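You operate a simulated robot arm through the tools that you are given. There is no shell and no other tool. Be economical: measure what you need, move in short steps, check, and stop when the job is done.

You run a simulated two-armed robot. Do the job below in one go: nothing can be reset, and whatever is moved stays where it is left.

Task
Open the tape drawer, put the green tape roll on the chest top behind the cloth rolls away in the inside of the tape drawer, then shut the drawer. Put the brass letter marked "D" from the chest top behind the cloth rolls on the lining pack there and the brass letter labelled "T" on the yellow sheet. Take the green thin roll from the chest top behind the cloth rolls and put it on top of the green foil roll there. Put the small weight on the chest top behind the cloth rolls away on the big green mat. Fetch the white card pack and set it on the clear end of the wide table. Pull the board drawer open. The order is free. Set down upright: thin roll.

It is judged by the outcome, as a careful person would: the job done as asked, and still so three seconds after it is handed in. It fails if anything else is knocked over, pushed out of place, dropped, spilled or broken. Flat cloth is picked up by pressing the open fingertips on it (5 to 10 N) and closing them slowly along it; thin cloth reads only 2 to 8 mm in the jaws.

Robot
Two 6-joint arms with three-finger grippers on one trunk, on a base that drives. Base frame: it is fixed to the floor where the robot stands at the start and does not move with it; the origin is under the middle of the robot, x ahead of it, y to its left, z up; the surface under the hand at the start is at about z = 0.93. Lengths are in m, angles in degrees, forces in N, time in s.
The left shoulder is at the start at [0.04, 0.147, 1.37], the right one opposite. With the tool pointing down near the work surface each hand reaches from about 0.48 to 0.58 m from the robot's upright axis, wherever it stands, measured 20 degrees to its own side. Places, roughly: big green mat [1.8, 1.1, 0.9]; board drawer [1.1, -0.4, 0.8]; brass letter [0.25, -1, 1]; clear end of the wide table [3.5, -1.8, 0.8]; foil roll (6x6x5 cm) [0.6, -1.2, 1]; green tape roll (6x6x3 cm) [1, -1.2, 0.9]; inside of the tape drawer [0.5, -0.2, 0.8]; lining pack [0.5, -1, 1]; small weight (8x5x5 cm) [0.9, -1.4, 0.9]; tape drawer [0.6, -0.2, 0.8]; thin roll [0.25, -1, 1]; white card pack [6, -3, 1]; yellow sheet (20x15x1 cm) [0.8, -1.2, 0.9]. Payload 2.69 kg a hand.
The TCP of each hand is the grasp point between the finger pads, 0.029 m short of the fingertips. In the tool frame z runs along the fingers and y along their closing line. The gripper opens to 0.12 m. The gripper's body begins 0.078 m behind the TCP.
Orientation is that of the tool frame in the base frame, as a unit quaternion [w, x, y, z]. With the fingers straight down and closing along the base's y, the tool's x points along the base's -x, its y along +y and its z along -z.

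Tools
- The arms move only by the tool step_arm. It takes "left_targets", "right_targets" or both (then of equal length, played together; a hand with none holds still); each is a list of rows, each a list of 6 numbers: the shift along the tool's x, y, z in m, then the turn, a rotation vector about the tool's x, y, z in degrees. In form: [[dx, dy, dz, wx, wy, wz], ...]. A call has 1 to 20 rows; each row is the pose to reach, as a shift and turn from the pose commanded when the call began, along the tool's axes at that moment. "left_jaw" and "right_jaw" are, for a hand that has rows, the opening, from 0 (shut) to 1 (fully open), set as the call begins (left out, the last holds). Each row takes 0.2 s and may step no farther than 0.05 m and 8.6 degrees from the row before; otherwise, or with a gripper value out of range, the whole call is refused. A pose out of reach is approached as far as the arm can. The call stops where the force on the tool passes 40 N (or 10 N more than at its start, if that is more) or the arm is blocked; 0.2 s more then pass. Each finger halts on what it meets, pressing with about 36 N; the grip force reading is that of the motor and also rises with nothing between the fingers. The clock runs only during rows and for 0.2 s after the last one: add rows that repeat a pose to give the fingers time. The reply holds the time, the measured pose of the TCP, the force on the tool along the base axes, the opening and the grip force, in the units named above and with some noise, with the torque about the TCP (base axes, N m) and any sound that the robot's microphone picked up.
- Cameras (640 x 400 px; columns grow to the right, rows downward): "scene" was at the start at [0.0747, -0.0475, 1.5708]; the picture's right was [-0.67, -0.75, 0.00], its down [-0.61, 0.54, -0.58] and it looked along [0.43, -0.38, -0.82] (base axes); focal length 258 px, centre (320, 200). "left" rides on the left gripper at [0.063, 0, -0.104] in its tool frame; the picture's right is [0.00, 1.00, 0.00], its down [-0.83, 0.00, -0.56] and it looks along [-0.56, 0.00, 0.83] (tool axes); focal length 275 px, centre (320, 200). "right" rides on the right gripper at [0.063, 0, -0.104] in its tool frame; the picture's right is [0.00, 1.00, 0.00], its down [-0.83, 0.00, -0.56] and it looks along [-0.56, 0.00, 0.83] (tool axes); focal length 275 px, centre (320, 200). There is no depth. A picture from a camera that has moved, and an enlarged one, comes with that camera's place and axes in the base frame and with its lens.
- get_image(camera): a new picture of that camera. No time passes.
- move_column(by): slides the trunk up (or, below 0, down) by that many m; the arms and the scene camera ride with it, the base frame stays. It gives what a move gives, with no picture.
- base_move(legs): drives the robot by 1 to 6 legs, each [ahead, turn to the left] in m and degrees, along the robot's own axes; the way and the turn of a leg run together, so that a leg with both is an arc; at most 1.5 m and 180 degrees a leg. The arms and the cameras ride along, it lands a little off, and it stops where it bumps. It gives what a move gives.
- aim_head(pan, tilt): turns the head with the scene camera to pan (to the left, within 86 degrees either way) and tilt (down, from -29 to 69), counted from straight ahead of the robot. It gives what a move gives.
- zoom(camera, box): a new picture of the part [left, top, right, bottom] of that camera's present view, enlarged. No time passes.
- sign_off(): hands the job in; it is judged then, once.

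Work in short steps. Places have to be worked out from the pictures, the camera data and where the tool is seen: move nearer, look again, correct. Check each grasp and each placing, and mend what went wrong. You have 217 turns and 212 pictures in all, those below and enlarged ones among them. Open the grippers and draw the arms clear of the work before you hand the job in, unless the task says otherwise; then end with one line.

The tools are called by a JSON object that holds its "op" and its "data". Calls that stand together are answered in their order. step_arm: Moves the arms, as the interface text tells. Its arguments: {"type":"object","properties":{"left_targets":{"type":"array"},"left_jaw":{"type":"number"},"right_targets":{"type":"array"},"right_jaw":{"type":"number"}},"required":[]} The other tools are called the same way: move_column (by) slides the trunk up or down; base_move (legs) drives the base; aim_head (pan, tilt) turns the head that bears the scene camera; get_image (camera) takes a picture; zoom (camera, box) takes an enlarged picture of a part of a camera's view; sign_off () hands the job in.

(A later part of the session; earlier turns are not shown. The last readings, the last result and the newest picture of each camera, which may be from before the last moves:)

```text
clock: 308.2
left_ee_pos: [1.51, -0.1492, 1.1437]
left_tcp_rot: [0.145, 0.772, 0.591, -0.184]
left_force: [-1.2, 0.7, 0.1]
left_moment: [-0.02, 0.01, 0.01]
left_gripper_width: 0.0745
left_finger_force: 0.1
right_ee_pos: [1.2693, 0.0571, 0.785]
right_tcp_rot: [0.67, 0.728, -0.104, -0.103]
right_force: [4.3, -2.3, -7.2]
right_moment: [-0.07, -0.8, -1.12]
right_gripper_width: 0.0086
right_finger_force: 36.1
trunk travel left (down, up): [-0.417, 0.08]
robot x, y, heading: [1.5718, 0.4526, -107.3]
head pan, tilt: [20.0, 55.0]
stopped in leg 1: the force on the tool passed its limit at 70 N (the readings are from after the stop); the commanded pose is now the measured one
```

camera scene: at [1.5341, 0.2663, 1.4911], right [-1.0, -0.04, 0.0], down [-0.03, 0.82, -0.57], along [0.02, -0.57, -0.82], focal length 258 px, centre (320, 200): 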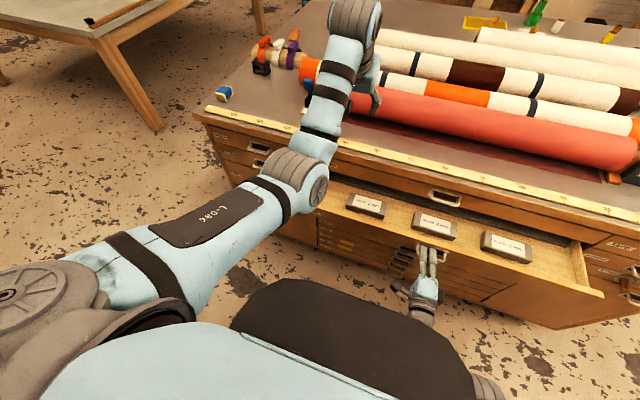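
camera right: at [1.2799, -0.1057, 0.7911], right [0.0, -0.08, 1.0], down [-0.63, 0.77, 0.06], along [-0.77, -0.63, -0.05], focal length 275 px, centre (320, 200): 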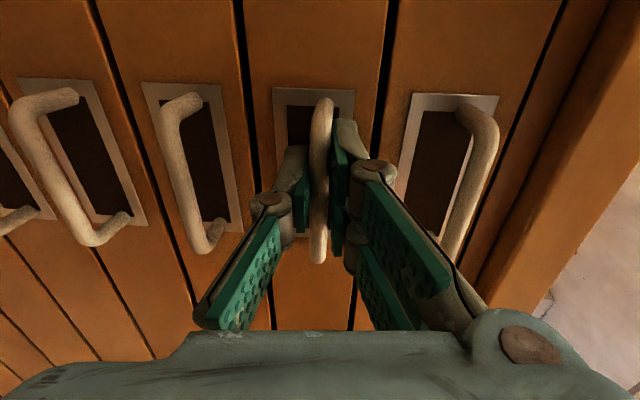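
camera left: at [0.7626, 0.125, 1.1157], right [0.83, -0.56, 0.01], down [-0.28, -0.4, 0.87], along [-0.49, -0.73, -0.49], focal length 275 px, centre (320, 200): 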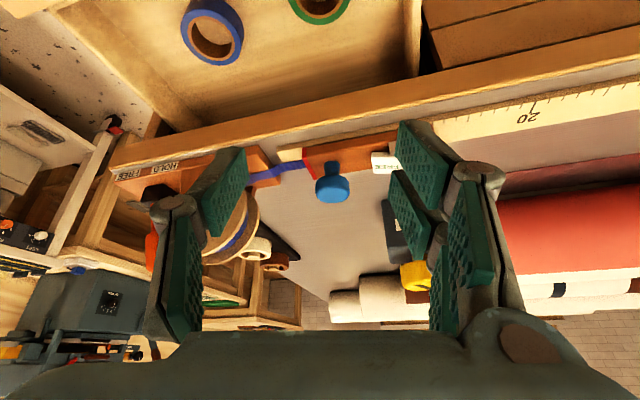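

The drawer is open ~25 cm, good. Release the bar and back off slightly.

{"op": "step_arm", "data": {"right_targets": [[0, 0, 0, 0, 0, 0], [0, 0, 0, 0, 0, 0]], "right_jaw": 0.35}}

{"op": "base_move", "data": {"legs": [[-0.05, 0]]}}

{"op": "get_image", "data": {"camera": "right"}}

```text
clock: 308.8
left_ee_pos: [1.5095, -0.1489, 1.143]
left_tcp_rot: [0.145, 0.771, 0.592, -0.183]
left_force: [-0.1, -0.3, -0.2]
left_moment: [0.04, 0.0, 0.02]
left_gripper_width: 0.0744
left_finger_force: 0.0
right_ee_pos: [1.2694, 0.0558, 0.7869]
right_tcp_rot: [0.671, 0.727, -0.103, -0.103]
right_force: [-0.3, -0.5, -0.5]
right_moment: [0.01, 0.01, 0.0]
right_gripper_width: 0.042
right_finger_force: 0.1
trunk travel left (down, up): [-0.417, 0.08]
robot x, y, heading: [1.5702, 0.4523, -107.4]
head pan, tilt: [20.0, 55.0]
```

```text
clock: 309.7
left_ee_pos: [1.5219, -0.1096, 1.1374]
left_tcp_rot: [0.143, 0.772, 0.591, -0.181]
left_force: [-1.0, 0.0, -0.6]
left_moment: [0.04, -0.02, 0.0]
left_gripper_width: 0.0743
left_finger_force: 0.0
right_ee_pos: [1.2817, 0.0984, 0.7827]
right_tcp_rot: [0.668, 0.729, -0.104, -0.103]
right_force: [-1.0, -1.1, 0.9]
right_moment: [-0.01, 0.01, 0.0]
right_gripper_width: 0.0421
right_finger_force: 0.2
trunk travel left (down, up): [-0.417, 0.08]
robot x, y, heading: [1.5838, 0.5062, -107.6]
head pan, tilt: [20.0, 55.0]
```

```text
52 pictures are left
camera right: at [1.3726, 0.1813, 0.7907], right [-0.01, -0.09, 1.0], down [-0.63, 0.77, 0.06], along [-0.77, -0.63, -0.06], focal length 275 px, centre (320, 200)
```

right: 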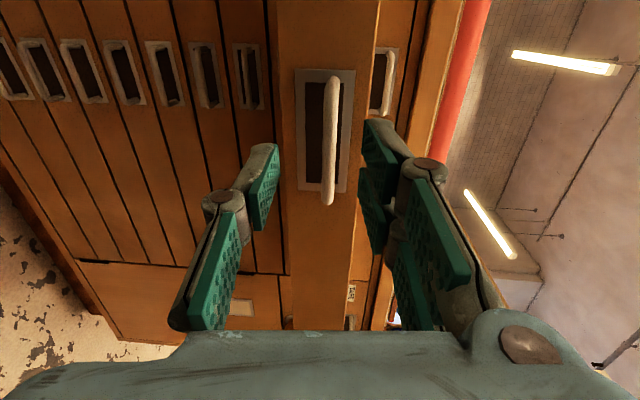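

Clear of the handle. Raise the trunk, then steer out of the aisle toward the far end, staying clear of the open drawer.

{"op": "move_column", "data": {"by": 0.08}}

{"op": "base_move", "data": {"legs": [[0, 60], [0.25, 0], [0, 30], [1.1, 0]]}}

{"op": "aim_head", "data": {"pan": -10, "tilt": 15}}

{"op": "get_image", "data": {"camera": "scene"}}

```text
clock: 310.9
left_ee_pos: [1.525, -0.1018, 1.221]
left_tcp_rot: [0.145, 0.772, 0.59, -0.184]
left_force: [0.3, -0.1, -0.7]
left_moment: [0.0, -0.02, 0.01]
left_gripper_width: 0.0745
left_finger_force: 0.1
right_ee_pos: [1.2833, 0.1023, 0.8667]
right_tcp_rot: [0.67, 0.727, -0.103, -0.104]
right_force: [-1.0, 0.3, -0.6]
right_moment: [-0.02, 0.0, 0.02]
right_gripper_width: 0.042
right_finger_force: 0.1
trunk travel left (down, up): [-0.497, 0.0]
robot x, y, heading: [1.5848, 0.505, -107.7]
head pan, tilt: [20.0, 55.0]
```

```text
clock: 312.7
left_ee_pos: [1.7773, -0.0499, 1.1865]
left_tcp_rot: [0.183, 0.635, 0.741, -0.121]
left_force: [-0.8, -0.8, 0.2]
left_moment: [0.04, -0.02, -0.01]
left_gripper_width: 0.0744
left_finger_force: 0.0
right_ee_pos: [1.4887, 0.011, 0.8954]
right_tcp_rot: [0.728, 0.681, 0.056, 0.051]
right_force: [-0.3, -0.3, -0.7]
right_moment: [-0.03, 0.03, 0.01]
right_gripper_width: 0.0418
right_finger_force: 0.0
trunk travel left (down, up): [-0.497, 0.0]
robot x, y, heading: [1.5813, 0.501, -82.3]
head pan, tilt: [20.0, 55.0]
stopped in leg 1: the robot was blocked; the commanded pose is now the measured one
```

```text
clock: 313.8
left_ee_pos: [1.7862, -0.0536, 1.1988]
left_tcp_rot: [0.196, 0.63, 0.739, -0.136]
left_force: [1.1, 1.1, 0.6]
left_moment: [-0.01, 0.02, -0.02]
left_gripper_width: 0.0744
left_finger_force: 0.1
right_ee_pos: [1.4901, 0.0081, 0.8929]
right_tcp_rot: [0.726, 0.683, 0.055, 0.052]
right_force: [0.8, -1.1, -0.3]
right_moment: [0.0, 0.02, 0.01]
right_gripper_width: 0.0419
right_finger_force: 0.2
trunk travel left (down, up): [-0.497, 0.0]
robot x, y, heading: [1.5834, 0.5002, -82.1]
head pan, tilt: [-10.0, 15.0]
```

```text
51 pictures are left
camera scene: at [1.5892, 0.3209, 1.6294], right [-1.0, 0.04, 0.01], down [0.01, 0.3, -0.95], along [-0.04, -0.95, -0.3], focal length 258 px, centre (320, 200)
```

scene: 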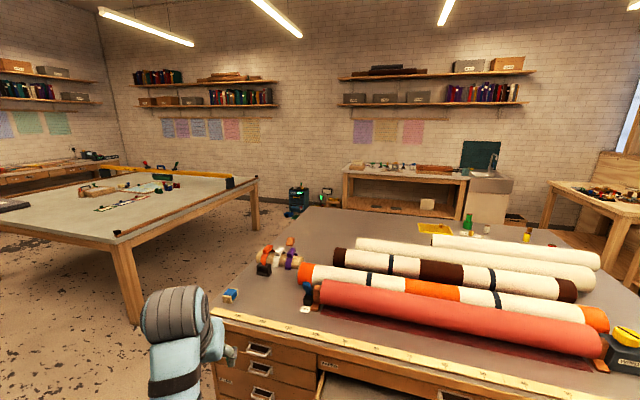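

Rotation was blocked (base corner near the bench). Raise the right hand 10 cm so I can move forward a little over the drawer front before turning.

{"op": "step_arm", "data": {"right_targets": [[0, 0.04, 0, 0, 0, 0], [0, 0.08, 0, 0, 0, 0], [0, 0.12, 0, 0, 0, 0]]}}

{"op": "get_image", "data": {"camera": "right"}}

```text
clock: 314.1
left_ee_pos: [1.7981, -0.0341, 1.2057]
left_tcp_rot: [0.236, 0.618, 0.738, -0.13]
left_force: [0.2, -1.2, -1.2]
left_moment: [-0.09, -0.02, -0.02]
left_gripper_width: 0.0743
left_finger_force: 0.1
right_ee_pos: [1.4856, 0.0329, 0.9278]
right_tcp_rot: [0.744, 0.665, 0.055, 0.051]
right_force: [-0.7, 1.1, -1.1]
right_moment: [-0.03, 0.0, -0.01]
right_gripper_width: 0.0422
right_finger_force: 0.0
trunk travel left (down, up): [-0.497, 0.0]
robot x, y, heading: [1.5863, 0.5011, -82.1]
head pan, tilt: [-10.0, 15.0]
stopped in row 1 (left hand): the arm was blocked; the commanded pose is now the measured one
```

```text
50 pictures are left
camera right: at [1.5311, 0.1467, 0.9147], right [0.0, 0.11, 0.99], down [-0.91, 0.42, -0.05], along [-0.43, -0.9, 0.1], focal length 275 px, centre (320, 200)
```

right: 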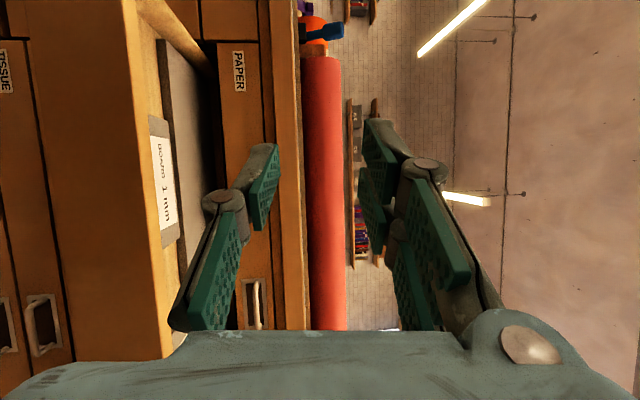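

The robot is leaning against something behind. Ease forward 8 cm (the right hand is now above the drawer front).

{"op": "base_move", "data": {"legs": [[0.08, 0]]}}

{"op": "aim_head", "data": {"pan": 86, "tilt": 40}}

{"op": "get_image", "data": {"camera": "scene"}}

```text
clock: 314.8
left_ee_pos: [1.8563, 0.0149, 1.2133]
left_tcp_rot: [0.316, 0.571, 0.752, -0.089]
left_force: [5.7, 2.8, 1.4]
left_moment: [-0.06, 0.41, -0.24]
left_gripper_width: 0.0745
left_finger_force: 0.0
right_ee_pos: [1.4783, 0.07, 0.9409]
right_tcp_rot: [0.759, 0.647, 0.052, 0.053]
right_force: [-0.1, -0.3, -0.7]
right_moment: [-0.05, 0.01, 0.02]
right_gripper_width: 0.0419
right_finger_force: 0.1
trunk travel left (down, up): [-0.497, 0.0]
robot x, y, heading: [1.5867, 0.4914, -82.3]
head pan, tilt: [-10.0, 15.0]
stopped in leg 1: the robot was blocked; the commanded pose is now the measured one
```

```text
clock: 316.6
left_ee_pos: [1.8491, 0.01, 1.2149]
left_tcp_rot: [0.309, 0.577, 0.75, -0.099]
left_force: [-0.4, 0.4, 0.2]
left_moment: [0.0, 0.01, 0.03]
left_gripper_width: 0.0745
left_finger_force: 0.1
right_ee_pos: [1.4782, 0.0693, 0.9389]
right_tcp_rot: [0.756, 0.651, 0.053, 0.054]
right_force: [-0.3, 0.0, 0.2]
right_moment: [-0.03, -0.01, 0.01]
right_gripper_width: 0.0421
right_finger_force: 0.1
trunk travel left (down, up): [-0.497, 0.0]
robot x, y, heading: [1.5817, 0.4943, -82.0]
head pan, tilt: [85.9, 40.0]
```

```text
49 pictures are left
camera scene: at [1.6711, 0.4311, 1.5932], right [0.07, -1.0, -0.03], down [-0.64, -0.02, -0.77], along [0.77, 0.07, -0.64], focal length 258 px, centre (320, 200)
```

scene: 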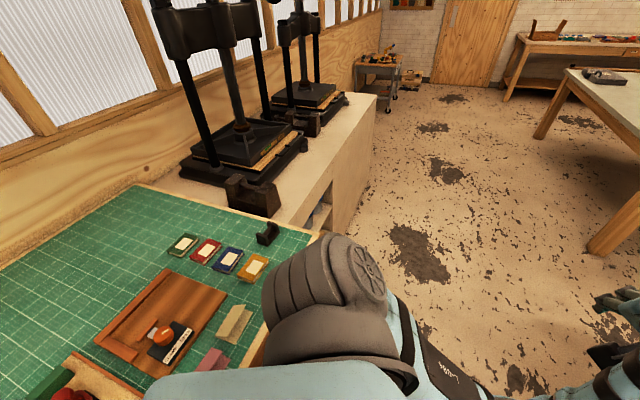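

I need to see what's blocking; looking down on the left and front.

{"op": "aim_head", "data": {"pan": 70, "tilt": 69}}

{"op": "get_image", "data": {"camera": "scene"}}

{"op": "aim_head", "data": {"pan": -20, "tilt": 66}}

{"op": "get_image", "data": {"camera": "scene"}}

```text
clock: 317.5
left_ee_pos: [1.8501, 0.0117, 1.2161]
left_tcp_rot: [0.309, 0.577, 0.75, -0.099]
left_force: [-1.2, -0.5, -0.3]
left_moment: [0.03, -0.01, -0.01]
left_gripper_width: 0.0745
left_finger_force: 0.1
right_ee_pos: [1.478, 0.0701, 0.9385]
right_tcp_rot: [0.757, 0.649, 0.054, 0.054]
right_force: [-0.9, 0.0, -0.4]
right_moment: [0.04, 0.04, -0.02]
right_gripper_width: 0.0424
right_finger_force: 0.1
trunk travel left (down, up): [-0.497, 0.0]
robot x, y, heading: [1.5853, 0.4938, -82.1]
head pan, tilt: [70.0, 68.8]
```

```text
48 pictures are left
camera scene: at [1.641, 0.415, 1.5566], right [-0.21, -0.98, -0.03], down [-0.91, 0.21, -0.36], along [0.36, -0.05, -0.93], focal length 258 px, centre (320, 200)
```

scene: 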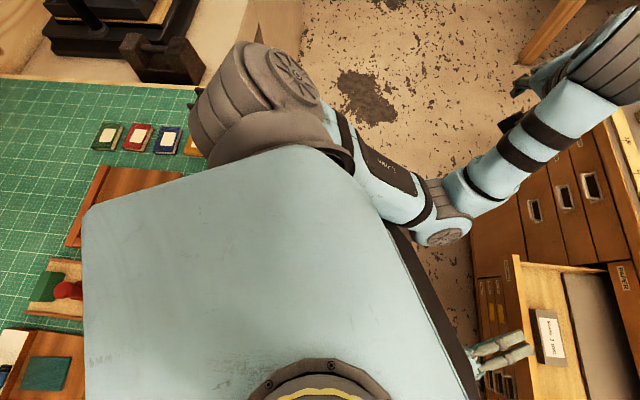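

```text
clock: 319.1
left_ee_pos: [1.858, 0.0149, 1.2108]
left_tcp_rot: [0.319, 0.57, 0.752, -0.086]
left_force: [-0.1, 0.0, 0.3]
left_moment: [-0.01, -0.02, -0.01]
left_gripper_width: 0.0743
left_finger_force: 0.1
right_ee_pos: [1.4789, 0.0699, 0.9387]
right_tcp_rot: [0.757, 0.649, 0.053, 0.053]
right_force: [-0.7, 0.0, 0.3]
right_moment: [-0.03, 0.02, 0.05]
right_gripper_width: 0.0422
right_finger_force: 0.0
trunk travel left (down, up): [-0.497, 0.0]
robot x, y, heading: [1.5831, 0.4911, -82.2]
head pan, tilt: [-20.0, 66.0]
```

```text
47 pictures are left
camera scene: at [1.5736, 0.3687, 1.5579], right [-0.98, 0.21, 0.01], down [0.19, 0.91, -0.38], along [-0.08, -0.37, -0.93], focal length 258 px, centre (320, 200)
```

scene: 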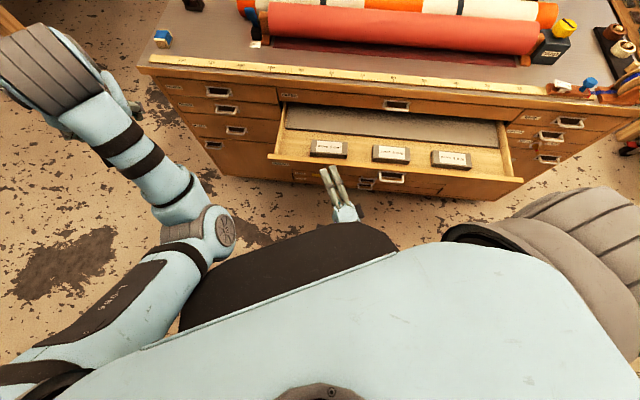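

Nothing in front except the right hand's reach. As happened at the start, I'll simply retry a short forward move.

{"op": "base_move", "data": {"legs": [[0.06, 0]]}}

{"op": "get_image", "data": {"camera": "scene"}}

```text
clock: 320.1
left_ee_pos: [1.8471, -0.0253, 1.2236]
left_tcp_rot: [0.313, 0.576, 0.746, -0.114]
left_force: [-1.1, -0.1, 0.2]
left_moment: [-0.03, 0.01, -0.01]
left_gripper_width: 0.0745
left_finger_force: 0.1
right_ee_pos: [1.4867, 0.0384, 0.938]
right_tcp_rot: [0.754, 0.652, 0.056, 0.053]
right_force: [-0.2, 0.5, 0.1]
right_moment: [0.03, 0.01, 0.01]
right_gripper_width: 0.042
right_finger_force: 0.0
trunk travel left (down, up): [-0.497, 0.0]
robot x, y, heading: [1.5931, 0.4325, -82.3]
head pan, tilt: [-20.0, 66.0]
```

```text
46 pictures are left
camera scene: at [1.5803, 0.3663, 1.559], right [-0.98, 0.21, 0.0], down [0.2, 0.89, -0.41], along [-0.09, -0.4, -0.91], focal length 258 px, centre (320, 200)
```

scene: 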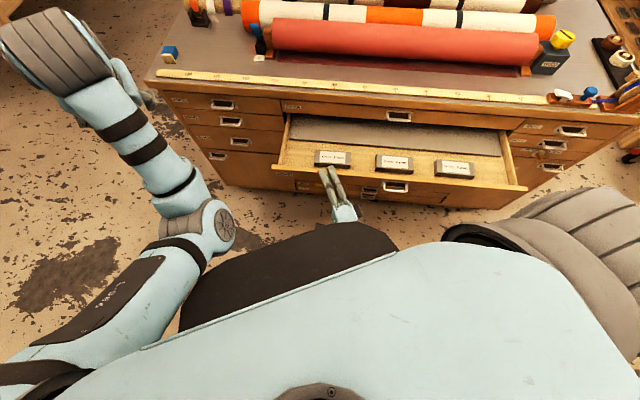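

Moving again. 5 cm more, then turn left toward the aisle exit.

{"op": "base_move", "data": {"legs": [[0.05, 0], [0, 40]]}}

{"op": "base_move", "data": {"legs": [[0.15, 0], [0, 24]]}}

{"op": "aim_head", "data": {"pan": -30, "tilt": 55}}

{"op": "get_image", "data": {"camera": "scene"}}

```text
clock: 322.9
left_ee_pos: [2.0994, 0.1952, 1.2185]
left_tcp_rot: [0.332, 0.282, 0.9, 0.004]
left_force: [-0.2, -0.1, -0.1]
left_moment: [0.02, -0.02, -0.03]
left_gripper_width: 0.0742
left_finger_force: 0.1
right_ee_pos: [1.7825, 0.0074, 0.9408]
right_tcp_rot: [0.693, 0.59, 0.277, 0.31]
right_force: [0.2, -0.1, 0.1]
right_moment: [0.02, 0.0, 0.02]
right_gripper_width: 0.042
right_finger_force: 0.0
trunk travel left (down, up): [-0.497, 0.0]
robot x, y, heading: [1.6019, 0.3854, -41.9]
head pan, tilt: [-20.0, 66.0]
```

```text
clock: 325.5
left_ee_pos: [2.2434, 0.3153, 1.22]
left_tcp_rot: [0.324, 0.088, 0.939, 0.074]
left_force: [-0.2, 0.1, -0.1]
left_moment: [0.01, 0.01, 0.0]
left_gripper_width: 0.0743
left_finger_force: 0.0
right_ee_pos: [2.0315, 0.0144, 0.9429]
right_tcp_rot: [0.615, 0.517, 0.39, 0.45]
right_force: [-0.4, -0.4, -1.1]
right_moment: [0.01, -0.01, 0.0]
right_gripper_width: 0.042
right_finger_force: 0.1
trunk travel left (down, up): [-0.497, 0.0]
robot x, y, heading: [1.7117, 0.2787, -17.9]
head pan, tilt: [-20.0, 66.0]
```

```text
clock: 326.2
left_ee_pos: [2.245, 0.3164, 1.2207]
left_tcp_rot: [0.323, 0.088, 0.939, 0.075]
left_force: [-0.2, 0.0, -0.8]
left_moment: [0.01, 0.01, 0.0]
left_gripper_width: 0.0747
left_finger_force: 0.0
right_ee_pos: [2.0324, 0.0136, 0.9446]
right_tcp_rot: [0.616, 0.517, 0.39, 0.449]
right_force: [0.0, 0.0, 0.2]
right_moment: [-0.04, -0.02, 0.01]
right_gripper_width: 0.042
right_finger_force: 0.0
trunk travel left (down, up): [-0.497, 0.0]
robot x, y, heading: [1.712, 0.2831, -18.1]
head pan, tilt: [-30.0, 55.0]
```

```text
45 pictures are left
camera scene: at [1.7783, 0.2241, 1.5705], right [-0.74, -0.67, 0.0], down [-0.55, 0.61, -0.57], along [0.38, -0.43, -0.82], focal length 258 px, centre (320, 200)
```

scene: 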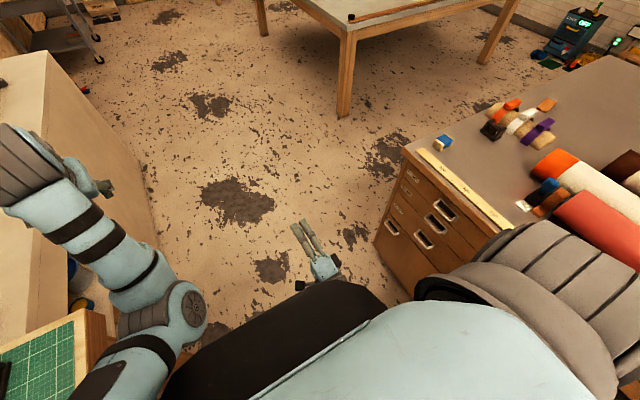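

Clear ahead. Drive out of the aisle and survey for the white card pack.

{"op": "base_move", "data": {"legs": [[1.2, 0], [0, -10]]}}

{"op": "aim_head", "data": {"pan": -5, "tilt": 8}}

{"op": "get_image", "data": {"camera": "scene"}}

```text
clock: 333.0
left_ee_pos: [3.3719, -0.1439, 1.218]
left_tcp_rot: [0.329, 0.17, 0.928, 0.045]
left_force: [0.8, 0.5, 0.9]
left_moment: [0.0, 0.03, -0.02]
left_gripper_width: 0.0742
left_finger_force: 0.0
right_ee_pos: [3.1103, -0.4033, 0.9465]
right_tcp_rot: [0.653, 0.548, 0.344, 0.393]
right_force: [0.2, -0.2, 0.9]
right_moment: [0.01, 0.03, 0.01]
right_gripper_width: 0.042
right_finger_force: 0.1
trunk travel left (down, up): [-0.497, 0.0]
robot x, y, heading: [2.8388, -0.0868, -28.0]
head pan, tilt: [-30.0, 55.0]
```

```text
clock: 334.1
left_ee_pos: [3.3707, -0.1443, 1.2187]
left_tcp_rot: [0.329, 0.171, 0.928, 0.047]
left_force: [-1.0, -0.4, 0.5]
left_moment: [0.02, -0.02, 0.01]
left_gripper_width: 0.0744
left_finger_force: 0.1
right_ee_pos: [3.1098, -0.4047, 0.9458]
right_tcp_rot: [0.654, 0.548, 0.344, 0.393]
right_force: [0.0, -0.7, -0.4]
right_moment: [0.0, 0.0, 0.02]
right_gripper_width: 0.042
right_finger_force: 0.0
trunk travel left (down, up): [-0.497, 0.0]
robot x, y, heading: [2.8428, -0.083, -28.0]
head pan, tilt: [-5.0, 8.0]
```

```text
44 pictures are left
camera scene: at [2.9362, -0.1429, 1.6421], right [-0.55, -0.84, 0.0], down [-0.12, 0.08, -0.99], along [0.83, -0.54, -0.14], focal length 258 px, centre (320, 200)
```

scene: 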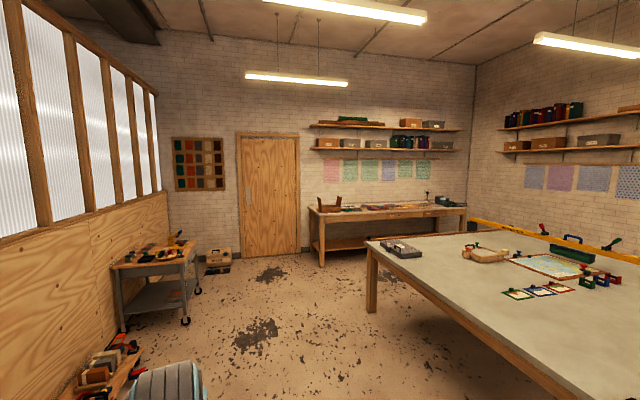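

The pack should be around pixel (365,205) on the far-wall bench. Zoom in there and on the table's clear end.

{"op": "zoom", "data": {"camera": "scene", "box": [300, 170, 480, 280]}}

```text
3.56 times, centred on (390, 225) of scene
camera zoom: at [2.9362, -0.1429, 1.6421], right [-0.55, -0.84, 0.0], down [-0.12, 0.08, -0.99], along [0.83, -0.54, -0.14], focal length 917 px, centre (71, 111)
```

zoom: 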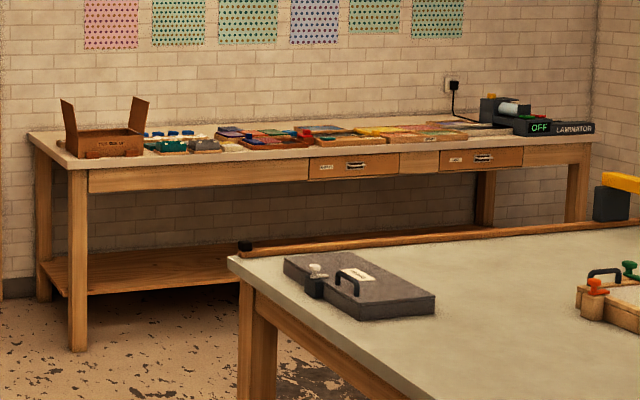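

The bench runs along the far wall. I'll drive around the wide table's near-left side to the gap in front of that bench.

{"op": "base_move", "data": {"legs": [[0, -2], [1.45, 0], [1.4, 0], [0, -40]]}}

{"op": "aim_head", "data": {"pan": 35, "tilt": 25}}

{"op": "get_image", "data": {"camera": "scene"}}

```text
clock: 350.2
left_ee_pos: [5.6852, -1.8923, 1.2175]
left_tcp_rot: [0.323, 0.487, 0.808, -0.071]
left_force: [0.0, -0.1, 0.4]
left_moment: [0.02, 0.05, 0.01]
left_gripper_width: 0.0744
left_finger_force: 0.1
right_ee_pos: [5.3169, -1.9162, 0.9454]
right_tcp_rot: [0.75, 0.634, 0.127, 0.137]
right_force: [-0.4, -0.3, 0.1]
right_moment: [-0.01, 0.01, -0.01]
right_gripper_width: 0.0421
right_finger_force: 0.0
trunk travel left (down, up): [-0.497, 0.0]
robot x, y, heading: [5.3254, -1.4981, -69.3]
head pan, tilt: [-5.0, 8.0]
```

```text
clock: 351.3
left_ee_pos: [5.686, -1.8929, 1.2184]
left_tcp_rot: [0.324, 0.487, 0.808, -0.07]
left_force: [-0.5, 0.6, -0.5]
left_moment: [0.02, -0.02, -0.02]
left_gripper_width: 0.0744
left_finger_force: 0.0
right_ee_pos: [5.3178, -1.9165, 0.9455]
right_tcp_rot: [0.751, 0.634, 0.127, 0.137]
right_force: [0.0, -0.2, 1.3]
right_moment: [-0.01, -0.02, -0.01]
right_gripper_width: 0.0421
right_finger_force: 0.0
trunk travel left (down, up): [-0.497, 0.0]
robot x, y, heading: [5.3273, -1.4954, -69.3]
head pan, tilt: [35.0, 25.0]
```

```text
42 pictures are left
camera scene: at [5.4102, -1.567, 1.6146], right [-0.57, -0.82, 0.0], down [-0.35, 0.24, -0.91], along [0.75, -0.51, -0.42], focal length 258 px, centre (320, 200)
```

scene: 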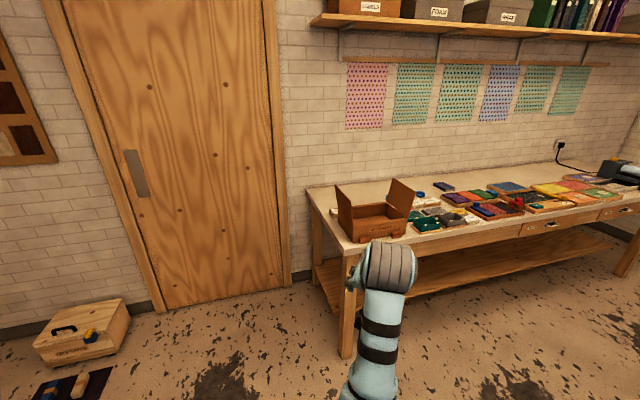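

{"op": "zoom", "data": {"camera": "scene", "box": [310, 150, 640, 260]}}

```text
1.94 times, centred on (475, 205) of scene
camera zoom: at [5.4102, -1.567, 1.6146], right [-0.57, -0.82, 0.0], down [-0.35, 0.24, -0.91], along [0.75, -0.51, -0.42], focal length 500 px, centre (19, 190)
```

zoom: 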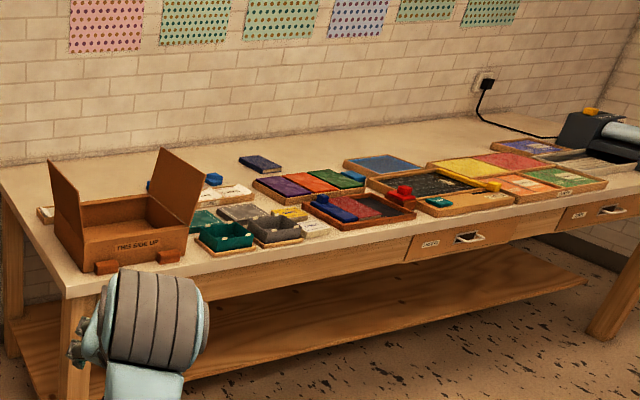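

The white flat pack is at about (6.19,-2.85), 0.3 m in from the bench edge. First lift the right hand along an arc so it clears the bench top.

{"op": "step_arm", "data": {"right_targets": [[0, 0.01, 0.04, 0, 0, 0], [0, 0.025, 0.065, 0, 0, 0], [0, 0.042, 0.092, 0, 0, 0], [0, 0.06, 0.122, 0, 0, 0], [0, 0.082, 0.15, 0, 0, 0], [0, 0.105, 0.175, 0, 0, 0], [0, 0.13, 0.197, 0, 0, 0], [0, 0.16, 0.217, 0, 0, 0], [0, 0.195, 0.237, 0, 0, 0], [0, 0.225, 0.25, 0, 0, 0]]}}

{"op": "base_move", "data": {"legs": [[0, -22], [1.19, 0], [0, 72.5]]}}

{"op": "aim_head", "data": {"pan": 0, "tilt": 45}}

{"op": "get_image", "data": {"camera": "scene"}}

```text
clock: 353.5
left_ee_pos: [5.6845, -1.8932, 1.2185]
left_tcp_rot: [0.323, 0.487, 0.808, -0.071]
left_force: [0.6, 0.3, 0.1]
left_moment: [-0.03, -0.02, 0.0]
left_gripper_width: 0.0744
left_finger_force: 0.1
right_ee_pos: [5.3807, -2.1167, 1.1897]
right_tcp_rot: [0.76, 0.635, 0.089, 0.11]
right_force: [-0.4, -0.9, -0.6]
right_moment: [0.0, -0.01, -0.03]
right_gripper_width: 0.042
right_finger_force: 0.1
right hand out of reach, approached as far as the arm can: row 8, 9, 10
trunk travel left (down, up): [-0.497, 0.0]
robot x, y, heading: [5.3295, -1.4988, -69.1]
head pan, tilt: [35.0, 25.0]
```

```text
clock: 363.8
left_ee_pos: [5.834, -2.673, 1.2181]
left_tcp_rot: [0.323, 0.1, 0.938, 0.072]
left_force: [-0.5, 0.3, 1.2]
left_moment: [0.02, 0.02, 0.01]
left_gripper_width: 0.0747
left_finger_force: 0.2
right_ee_pos: [5.8104, -3.0504, 1.1893]
right_tcp_rot: [0.641, 0.537, 0.35, 0.422]
right_force: [-0.2, -0.3, 1.6]
right_moment: [0.02, 0.01, 0.01]
right_gripper_width: 0.0417
right_finger_force: 0.0
trunk travel left (down, up): [-0.497, 0.0]
robot x, y, heading: [5.3003, -2.6936, -19.2]
head pan, tilt: [35.0, 25.0]
```

```text
clock: 364.8
left_ee_pos: [5.8342, -2.6729, 1.2177]
left_tcp_rot: [0.323, 0.1, 0.938, 0.072]
left_force: [-0.1, -0.2, 0.2]
left_moment: [0.03, -0.01, 0.03]
left_gripper_width: 0.0743
left_finger_force: 0.0
right_ee_pos: [5.8097, -3.0495, 1.189]
right_tcp_rot: [0.641, 0.537, 0.35, 0.423]
right_force: [0.5, 0.4, -0.9]
right_moment: [-0.01, 0.0, -0.01]
right_gripper_width: 0.0419
right_finger_force: 0.1
trunk travel left (down, up): [-0.497, 0.0]
robot x, y, heading: [5.2998, -2.692, -19.6]
head pan, tilt: [0.0, 45.0]
```

```text
40 pictures are left
camera scene: at [5.3969, -2.7257, 1.584], right [-0.33, -0.94, 0.0], down [-0.67, 0.23, -0.71], along [0.67, -0.23, -0.71], focal length 258 px, centre (320, 200)
```

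scene: 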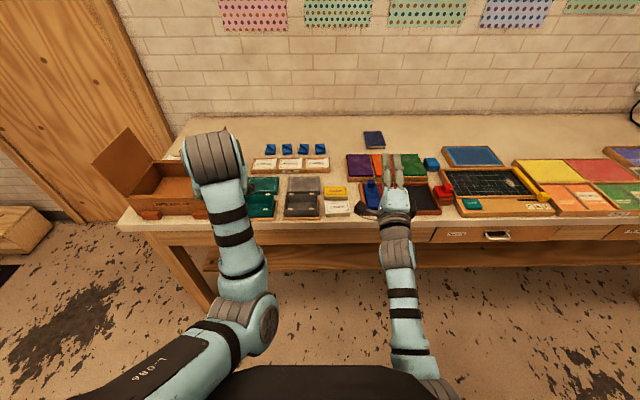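

{"op": "zoom", "data": {"camera": "scene", "box": [140, 120, 440, 250]}}

```text
2.13 times, centred on (290, 185) of scene
camera zoom: at [5.3969, -2.7257, 1.584], right [-0.33, -0.94, 0.0], down [-0.67, 0.23, -0.71], along [0.67, -0.23, -0.71], focal length 550 px, centre (384, 232)
```

zoom: 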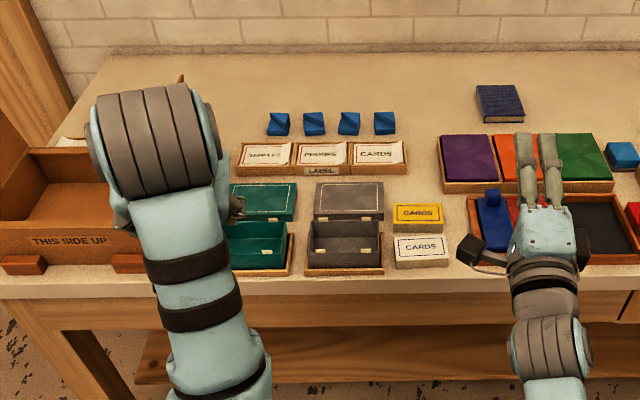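

The white "CARDS" pack is near the front edge at about (5.944,-2.974), beside a grey tray (≈2 cm gap) and in front of a yellow pack. I'll shift 19 cm right and a bit forward to align the left hand with it.

{"op": "base_move", "data": {"legs": [[0, -90], [0.19, 0], [0, 90.5], [0.07, 0]]}}

{"op": "move_column", "data": {"by": -0.1}}

{"op": "get_image", "data": {"camera": "left"}}

{"op": "get_image", "data": {"camera": "scene"}}

```text
clock: 374.7
left_ee_pos: [5.8219, -2.8696, 1.2233]
left_tcp_rot: [0.33, 0.096, 0.936, 0.072]
left_force: [-1.0, -0.8, -0.7]
left_moment: [0.08, -0.01, 0.03]
left_gripper_width: 0.0744
left_finger_force: 0.1
right_ee_pos: [5.7984, -3.2498, 1.1949]
right_tcp_rot: [0.644, 0.533, 0.347, 0.426]
right_force: [0.1, 0.0, 0.4]
right_moment: [0.02, 0.05, 0.01]
right_gripper_width: 0.042
right_finger_force: 0.0
trunk travel left (down, up): [-0.497, 0.0]
robot x, y, heading: [5.3028, -2.8971, -19.5]
head pan, tilt: [0.0, 45.0]
```

```text
clock: 376.1
left_ee_pos: [5.8297, -2.8726, 1.1219]
left_tcp_rot: [0.327, 0.098, 0.937, 0.073]
left_force: [0.1, -0.2, -0.7]
left_moment: [-0.04, 0.0, -0.01]
left_gripper_width: 0.0745
left_finger_force: 0.0
right_ee_pos: [5.8044, -3.2527, 1.0908]
right_tcp_rot: [0.642, 0.535, 0.349, 0.424]
right_force: [0.3, -0.1, -0.4]
right_moment: [0.02, 0.04, -0.01]
right_gripper_width: 0.0419
right_finger_force: 0.1
trunk travel left (down, up): [-0.397, 0.1]
robot x, y, heading: [5.3003, -2.8977, -19.2]
head pan, tilt: [0.0, 45.0]
```

```text
38 pictures are left
camera left: at [5.7169, -2.865, 1.164], right [0.14, 0.97, 0.2], down [0.29, -0.24, 0.93], along [0.95, -0.07, -0.31], focal length 275 px, centre (320, 200)
```

left: 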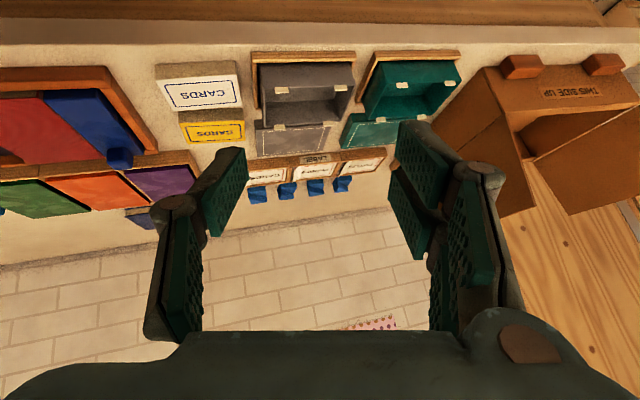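

```text
37 pictures are left
camera scene: at [5.3951, -2.9297, 1.4842], right [-0.33, -0.94, 0.0], down [-0.67, 0.23, -0.71], along [0.67, -0.23, -0.71], focal length 258 px, centre (320, 200)
```

scene: 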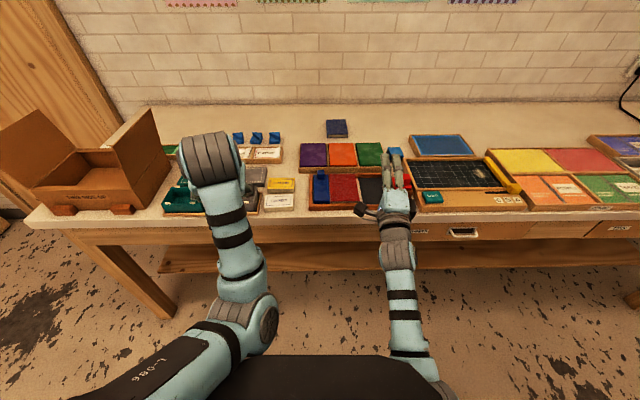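

Pack confirmed at ≈(5.937,-2.973). The left tool picked up some roll, so I'll correct its orientation (26° tilt, square to the bench) while moving above the pack.

{"op": "step_arm", "data": {"left_targets": [[-0.0152, -0.023, 0.0251, 3.9, 2.6, 0.8], [-0.0304, -0.046, 0.05, 7.8, 5.2, 1.6], [-0.0455, -0.069, 0.0752, 11.7, 7.85, 2.45], [-0.0607, -0.0919, 0.1003, 15.6, 10.45, 3.24], [-0.0607, -0.0919, 0.1003, 15.6, 10.45, 3.24]], "left_jaw": 0.9}}

{"op": "get_image", "data": {"camera": "left"}}

```text
clock: 377.2
left_ee_pos: [5.9275, -2.9691, 1.0612]
left_tcp_rot: [0.22, 0.161, 0.961, -0.037]
left_force: [0.7, 0.2, 0.9]
left_moment: [-0.02, 0.05, -0.02]
left_gripper_width: 0.1078
left_finger_force: 0.1
right_ee_pos: [5.8065, -3.2522, 1.0899]
right_tcp_rot: [0.642, 0.535, 0.349, 0.424]
right_force: [-0.5, 1.1, 0.2]
right_moment: [0.0, -0.01, 0.0]
right_gripper_width: 0.0419
right_finger_force: 0.1
trunk travel left (down, up): [-0.397, 0.1]
robot x, y, heading: [5.2993, -2.8994, -19.2]
head pan, tilt: [0.0, 45.0]
```

```text
36 pictures are left
camera left: at [5.8323, -2.9358, 1.127], right [0.33, 0.94, 0.0], down [0.48, -0.17, 0.86], along [0.82, -0.28, -0.5], focal length 275 px, centre (320, 200)
```

left: 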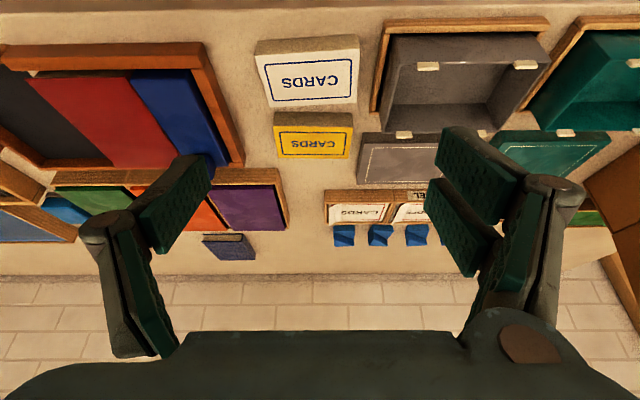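

The pack is 7×4.4×2 cm; side gaps are too tight (≈1 cm) but front/back gaps are free (2.3 cm to the yellow pack). I'll move the base 10 cm forward, set the tool vertical and roll it 90° to grip front-to-back.

{"op": "base_move", "data": {"legs": [[0.1, 0]]}}

{"op": "step_arm", "data": {"left_targets": [[0.024, 0, -0.017, 0, 6.5, 0], [0.048, 0, -0.034, 0, 13, 0], [0.07, 0, -0.046, 0, 19.5, 0], [0.0895, 0, -0.055, 0, 25.6, 0], [0.0895, 0, -0.055, 0, 25.6, 0]], "left_jaw": 0.5}}

{"op": "step_arm", "data": {"left_targets": [[0, 0, 0, 0, 0, 8.2], [0, 0, 0, 0, 0, 16.4], [0, 0, 0, 0, 0, 24.6], [0, 0, 0, 0, 0, 32.8], [0, 0, 0, 0, 0, 41], [0, 0, 0, 0, 0, 49.2], [0, 0, 0, 0, 0, 57.4], [0, 0, 0, 0, 0, 65.6], [0, 0, 0, 0, 0, 73.8], [0, 0, 0, 0, 0, 82], [0, 0, 0, 0, 0, 90]]}}

{"op": "get_image", "data": {"camera": "left"}}

```text
clock: 378.4
left_ee_pos: [6.014, -3.0005, 1.0654]
left_tcp_rot: [0.225, 0.159, 0.96, -0.037]
left_force: [-0.2, -0.1, 0.3]
left_moment: [0.01, -0.05, -0.01]
left_gripper_width: 0.1084
left_finger_force: 0.1
right_ee_pos: [5.8917, -3.2826, 1.0958]
right_tcp_rot: [0.645, 0.532, 0.346, 0.425]
right_force: [0.2, 0.2, -0.3]
right_moment: [0.02, 0.05, 0.02]
right_gripper_width: 0.0417
right_finger_force: 0.0
trunk travel left (down, up): [-0.397, 0.1]
robot x, y, heading: [5.394, -2.9273, -19.4]
head pan, tilt: [0.0, 45.0]
```

```text
clock: 379.6
left_ee_pos: [5.9564, -2.9869, 1.0643]
left_tcp_rot: [0.003, 0.164, 0.986, 0.0]
left_force: [0.7, 0.2, -0.1]
left_moment: [0.0, -0.04, 0.03]
left_gripper_width: 0.06
left_finger_force: 0.2
left hand out of reach, approached as far as the arm can: row 3, 4, 5
right_ee_pos: [5.8987, -3.2835, 1.0911]
right_tcp_rot: [0.643, 0.534, 0.348, 0.424]
right_force: [-0.8, -0.4, 0.0]
right_moment: [0.01, -0.01, -0.05]
right_gripper_width: 0.0419
right_finger_force: 0.1
trunk travel left (down, up): [-0.397, 0.1]
robot x, y, heading: [5.3931, -2.9273, -19.5]
head pan, tilt: [0.0, 45.0]
```

```text
clock: 382.0
left_ee_pos: [5.956, -2.9881, 1.0637]
left_tcp_rot: [0.002, 0.815, 0.58, 0.002]
left_force: [0.1, 0.2, 0.4]
left_moment: [0.03, 0.0, 0.0]
left_gripper_width: 0.06
left_finger_force: 0.1
right_ee_pos: [5.9007, -3.2855, 1.0911]
right_tcp_rot: [0.643, 0.535, 0.349, 0.423]
right_force: [-0.2, 0.1, 0.5]
right_moment: [-0.01, 0.01, 0.0]
right_gripper_width: 0.042
right_finger_force: 0.1
trunk travel left (down, up): [-0.397, 0.1]
robot x, y, heading: [5.3919, -2.932, -19.4]
head pan, tilt: [0.0, 45.0]
```

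```text
35 pictures are left
camera left: at [5.977, -2.9272, 1.1673], right [0.94, -0.33, 0.0], down [-0.28, -0.78, 0.56], along [-0.18, -0.53, -0.83], focal length 275 px, centre (320, 200)
```

left: 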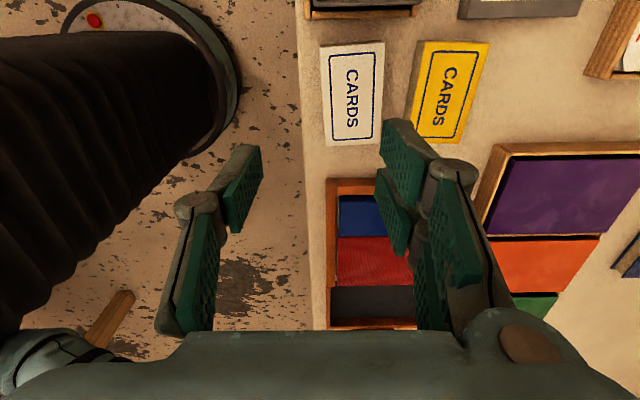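

Now the pack is 2.5 cm ahead and 1.5 cm left of the jaw centre. Advance the base 2.5 cm and shift the hand left, lowering part way.

{"op": "base_move", "data": {"legs": [[0.025, 0]]}}

{"op": "step_arm", "data": {"left_targets": [[0.008, 0, 0.02, 0, 0, 0], [0.015, 0, 0.045, 0, 0, 0]]}}

{"op": "get_image", "data": {"camera": "left"}}

```text
clock: 382.8
left_ee_pos: [5.9737, -2.9928, 1.0657]
left_tcp_rot: [0.004, 0.814, 0.581, 0.003]
left_force: [-0.7, 0.2, 0.3]
left_moment: [-0.01, -0.06, 0.02]
left_gripper_width: 0.0599
left_finger_force: 0.1
right_ee_pos: [5.9184, -3.2915, 1.0939]
right_tcp_rot: [0.643, 0.534, 0.346, 0.425]
right_force: [-0.5, 0.1, 0.5]
right_moment: [0.01, 0.04, 0.0]
right_gripper_width: 0.0421
right_finger_force: 0.1
trunk travel left (down, up): [-0.397, 0.1]
robot x, y, heading: [5.4176, -2.9357, -19.4]
head pan, tilt: [0.0, 45.0]
```

```text
clock: 383.4
left_ee_pos: [5.9843, -2.9792, 1.0191]
left_tcp_rot: [0.003, 0.813, 0.582, 0.001]
left_force: [-0.5, 0.2, -0.2]
left_moment: [0.03, -0.02, 0.01]
left_gripper_width: 0.0596
left_finger_force: 0.0
right_ee_pos: [5.9227, -3.2932, 1.0901]
right_tcp_rot: [0.643, 0.535, 0.349, 0.424]
right_force: [-0.2, -0.2, 0.3]
right_moment: [0.0, 0.0, 0.03]
right_gripper_width: 0.042
right_finger_force: 0.0
trunk travel left (down, up): [-0.397, 0.1]
robot x, y, heading: [5.4161, -2.9401, -19.6]
head pan, tilt: [0.0, 45.0]
```

```text
34 pictures are left
camera left: at [6.0045, -2.9201, 1.1231], right [0.94, -0.33, 0.01], down [-0.28, -0.78, 0.56], along [-0.18, -0.53, -0.83], focal length 275 px, centre (320, 200)
```

left: 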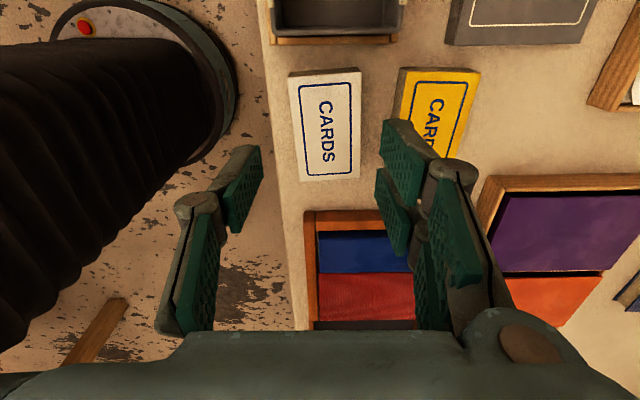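

Centred front-to-back. Descend the last 5.5 cm.

{"op": "step_arm", "data": {"left_targets": [[0, 0.003, 0.02, 0, 0, 0], [0, 0.003, 0.04, 0, 0, 0], [0, 0.003, 0.0555, 0, 0, 0]]}}

{"op": "get_image", "data": {"camera": "left"}}

```text
clock: 384.2
left_ee_pos: [5.9876, -2.9828, 0.9636]
left_tcp_rot: [0.002, 0.814, 0.581, 0.002]
left_force: [-0.7, -0.3, -1.1]
left_moment: [-0.03, 0.01, 0.03]
left_gripper_width: 0.06
left_finger_force: 0.0
right_ee_pos: [5.9234, -3.294, 1.0912]
right_tcp_rot: [0.642, 0.535, 0.349, 0.423]
right_force: [0.3, 0.3, -0.1]
right_moment: [0.01, -0.02, 0.0]
right_gripper_width: 0.0421
right_finger_force: 0.1
trunk travel left (down, up): [-0.397, 0.1]
robot x, y, heading: [5.4185, -2.9371, -19.4]
head pan, tilt: [0.0, 45.0]
```

```text
33 pictures are left
camera left: at [6.0081, -2.9223, 1.0669], right [0.94, -0.33, 0.01], down [-0.28, -0.78, 0.56], along [-0.18, -0.53, -0.83], focal length 275 px, centre (320, 200)
```

left: 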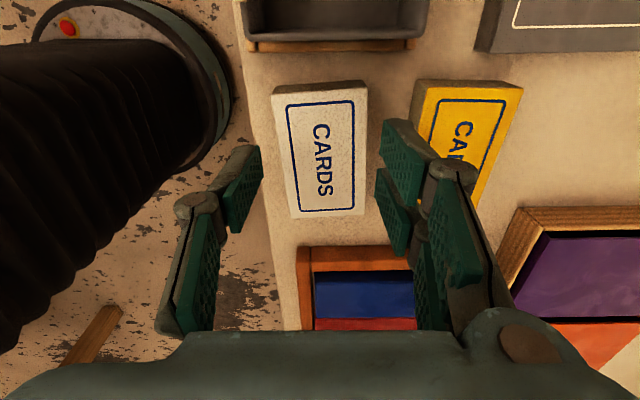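

Pack lies between the fingers. Close and lift.

{"op": "step_arm", "data": {"left_targets": [[0, 0, 0, 0, 0, 0], [0, 0, 0, 0, 0, 0], [0, 0, 0, 0, 0, 0]], "left_jaw": 0.15}}

{"op": "step_arm", "data": {"left_targets": [[0, 0, -0.03, 0, 0, 0], [0, 0, -0.06, 0, 0, 0], [0, 0, -0.09, 0, 0, 0]]}}

{"op": "get_image", "data": {"camera": "left"}}

```text
clock: 385.0
left_ee_pos: [5.9874, -2.9824, 0.9626]
left_tcp_rot: [0.002, 0.814, 0.58, 0.002]
left_force: [0.8, 0.1, 0.1]
left_moment: [-0.02, -0.01, 0.0]
left_gripper_width: 0.0181
left_finger_force: 0.1
right_ee_pos: [5.9231, -3.294, 1.0907]
right_tcp_rot: [0.643, 0.535, 0.348, 0.423]
right_force: [0.2, 0.7, -0.1]
right_moment: [-0.01, 0.01, 0.0]
right_gripper_width: 0.0418
right_finger_force: 0.1
trunk travel left (down, up): [-0.397, 0.1]
robot x, y, heading: [5.4167, -2.9358, -19.4]
head pan, tilt: [0.0, 45.0]
```

```text
clock: 385.8
left_ee_pos: [5.9863, -2.9827, 1.0526]
left_tcp_rot: [0.003, 0.814, 0.581, 0.001]
left_force: [0.1, 0.0, 0.1]
left_moment: [-0.01, 0.04, 0.0]
left_gripper_width: 0.018
left_finger_force: 0.0
right_ee_pos: [5.9221, -3.2927, 1.0905]
right_tcp_rot: [0.642, 0.536, 0.348, 0.424]
right_force: [-0.6, 0.2, -0.4]
right_moment: [-0.01, 0.0, 0.0]
right_gripper_width: 0.042
right_finger_force: 0.1
trunk travel left (down, up): [-0.397, 0.1]
robot x, y, heading: [5.4178, -2.9414, -19.4]
head pan, tilt: [0.0, 45.0]
```

```text
32 pictures are left
camera left: at [6.0072, -2.9227, 1.1577], right [0.94, -0.33, 0.0], down [-0.28, -0.78, 0.56], along [-0.18, -0.53, -0.83], focal length 275 px, centre (320, 200)
```

left: 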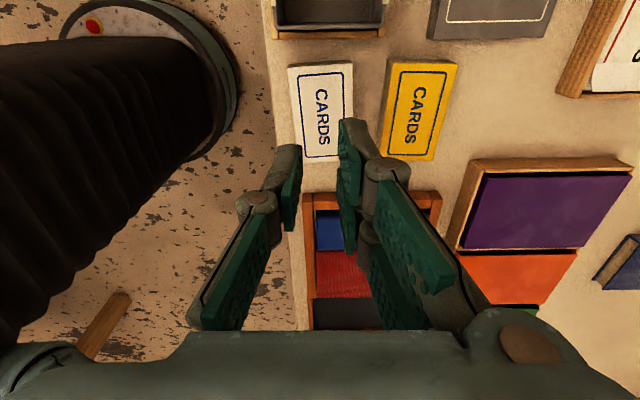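

The jaws closed above it: comparing the views, the pack top is only z≈0.915, so this bench is lower than I assumed. Reopen, shift 8 mm right, and go down to z≈0.93.

{"op": "step_arm", "data": {"left_targets": [[-0.008, 0.002, 0, 0, 0, 0], [-0.008, 0.002, 0, 0, 0, 0], [-0.008, 0.002, 0.04, 0, 0, 0], [-0.008, 0.002, 0.08, 0, 0, 0], [-0.008, 0.002, 0.105, 0, 0, 0], [-0.008, 0.002, 0.12, 0, 0, 0]], "left_jaw": 0.5}}

{"op": "get_image", "data": {"camera": "left"}}

```text
clock: 387.2
left_ee_pos: [5.9859, -2.9915, 0.9338]
left_tcp_rot: [0.001, 0.814, 0.581, 0.001]
left_force: [0.0, 0.5, 0.4]
left_moment: [0.0, 0.04, 0.01]
left_gripper_width: 0.0601
left_finger_force: 0.0
right_ee_pos: [5.9229, -3.2925, 1.09]
right_tcp_rot: [0.643, 0.536, 0.348, 0.423]
right_force: [0.7, 1.3, -0.5]
right_moment: [0.02, 0.0, -0.01]
right_gripper_width: 0.0418
right_finger_force: 0.0
trunk travel left (down, up): [-0.397, 0.1]
robot x, y, heading: [5.4174, -2.9379, -19.4]
head pan, tilt: [0.0, 45.0]
```

```text
31 pictures are left
camera left: at [6.0074, -2.9311, 1.0376], right [0.94, -0.33, 0.0], down [-0.28, -0.78, 0.56], along [-0.18, -0.53, -0.83], focal length 275 px, centre (320, 200)
```

left: 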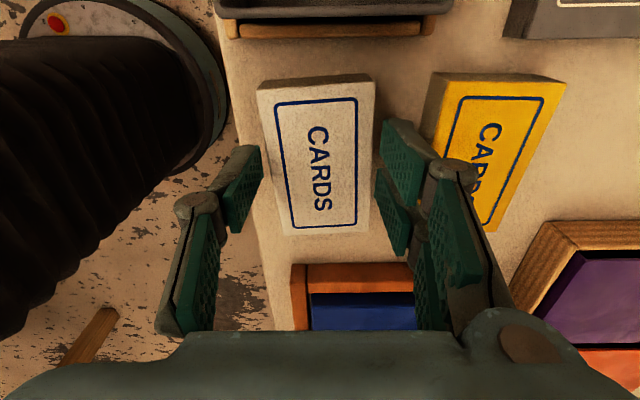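

Still between the fingers. Go down in 4 mm steps until contact or 1.6 cm.

{"op": "step_arm", "data": {"left_targets": [[0, -0.001, 0.004, 0, 0, 0], [0, -0.001, 0.008, 0, 0, 0], [0, -0.001, 0.012, 0, 0, 0], [0, -0.001, 0.016, 0, 0, 0]]}}

{"op": "step_arm", "data": {"left_targets": [[0, 0, 0, 0, 0, 0], [0, 0, 0, 0, 0, 0], [0, 0, 0, 0, 0, 0]], "left_jaw": 0.1}}

```text
clock: 388.2
left_ee_pos: [5.986, -2.9895, 0.9174]
left_tcp_rot: [0.002, 0.814, 0.581, 0.002]
left_force: [-0.1, 0.2, -0.3]
left_moment: [-0.01, 0.02, -0.02]
left_gripper_width: 0.0599
left_finger_force: 0.0
right_ee_pos: [5.9228, -3.2935, 1.0904]
right_tcp_rot: [0.643, 0.534, 0.349, 0.424]
right_force: [0.0, 0.1, 0.4]
right_moment: [0.01, -0.01, -0.01]
right_gripper_width: 0.0421
right_finger_force: 0.0
trunk travel left (down, up): [-0.397, 0.1]
robot x, y, heading: [5.4142, -2.9452, -19.3]
head pan, tilt: [0.0, 45.0]
```

```text
clock: 389.0
left_ee_pos: [5.9863, -2.9912, 0.9171]
left_tcp_rot: [0.004, 0.813, 0.582, 0.002]
left_force: [1.9, -0.2, 3.5]
left_moment: [-0.07, -0.01, 0.06]
left_gripper_width: 0.0552
left_finger_force: 35.8
right_ee_pos: [5.9223, -3.293, 1.0902]
right_tcp_rot: [0.642, 0.536, 0.348, 0.424]
right_force: [-0.3, 1.0, -1.1]
right_moment: [-0.02, 0.0, -0.02]
right_gripper_width: 0.0419
right_finger_force: 0.1
trunk travel left (down, up): [-0.397, 0.1]
robot x, y, heading: [5.4141, -2.9368, -19.4]
head pan, tilt: [0.0, 45.0]
```

Gripped (5.5 cm). Lift 15 cm and verify.

{"op": "step_arm", "data": {"left_targets": [[0, 0, -0.03, 0, 0, 0], [0, 0, -0.07, 0, 0, 0], [0, 0, -0.11, 0, 0, 0], [0, 0, -0.14, 0, 0, 0]]}}

{"op": "get_image", "data": {"camera": "left"}}

```text
clock: 390.0
left_ee_pos: [5.9979, -2.9958, 1.0579]
left_tcp_rot: [0.001, 0.814, 0.581, 0.001]
left_force: [-0.6, 0.3, -1.3]
left_moment: [-0.01, -0.03, -0.01]
left_gripper_width: 0.0553
left_finger_force: 36.0
left hand out of reach, approached as far as the arm can: row 1, 2, 3, 4
right_ee_pos: [5.9222, -3.2928, 1.0915]
right_tcp_rot: [0.642, 0.536, 0.348, 0.424]
right_force: [0.4, 0.4, -0.3]
right_moment: [0.03, 0.02, 0.01]
right_gripper_width: 0.0421
right_finger_force: 0.0
trunk travel left (down, up): [-0.397, 0.1]
robot x, y, heading: [5.4164, -2.936, -19.1]
head pan, tilt: [0.0, 45.0]
```

```text
30 pictures are left
camera left: at [6.0191, -2.9367, 1.1622], right [0.94, -0.33, 0.0], down [-0.27, -0.78, 0.56], along [-0.18, -0.53, -0.83], focal length 275 px, centre (320, 200)
```

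left: 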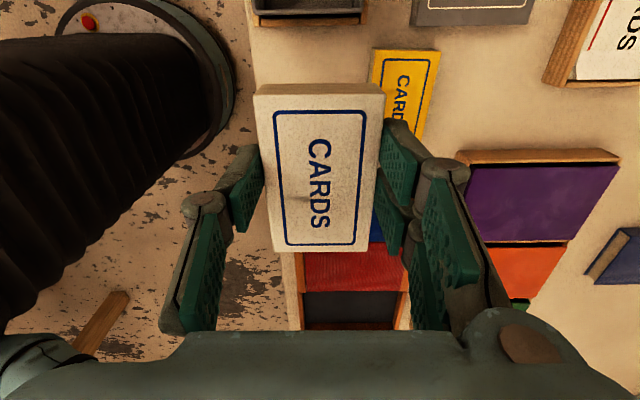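

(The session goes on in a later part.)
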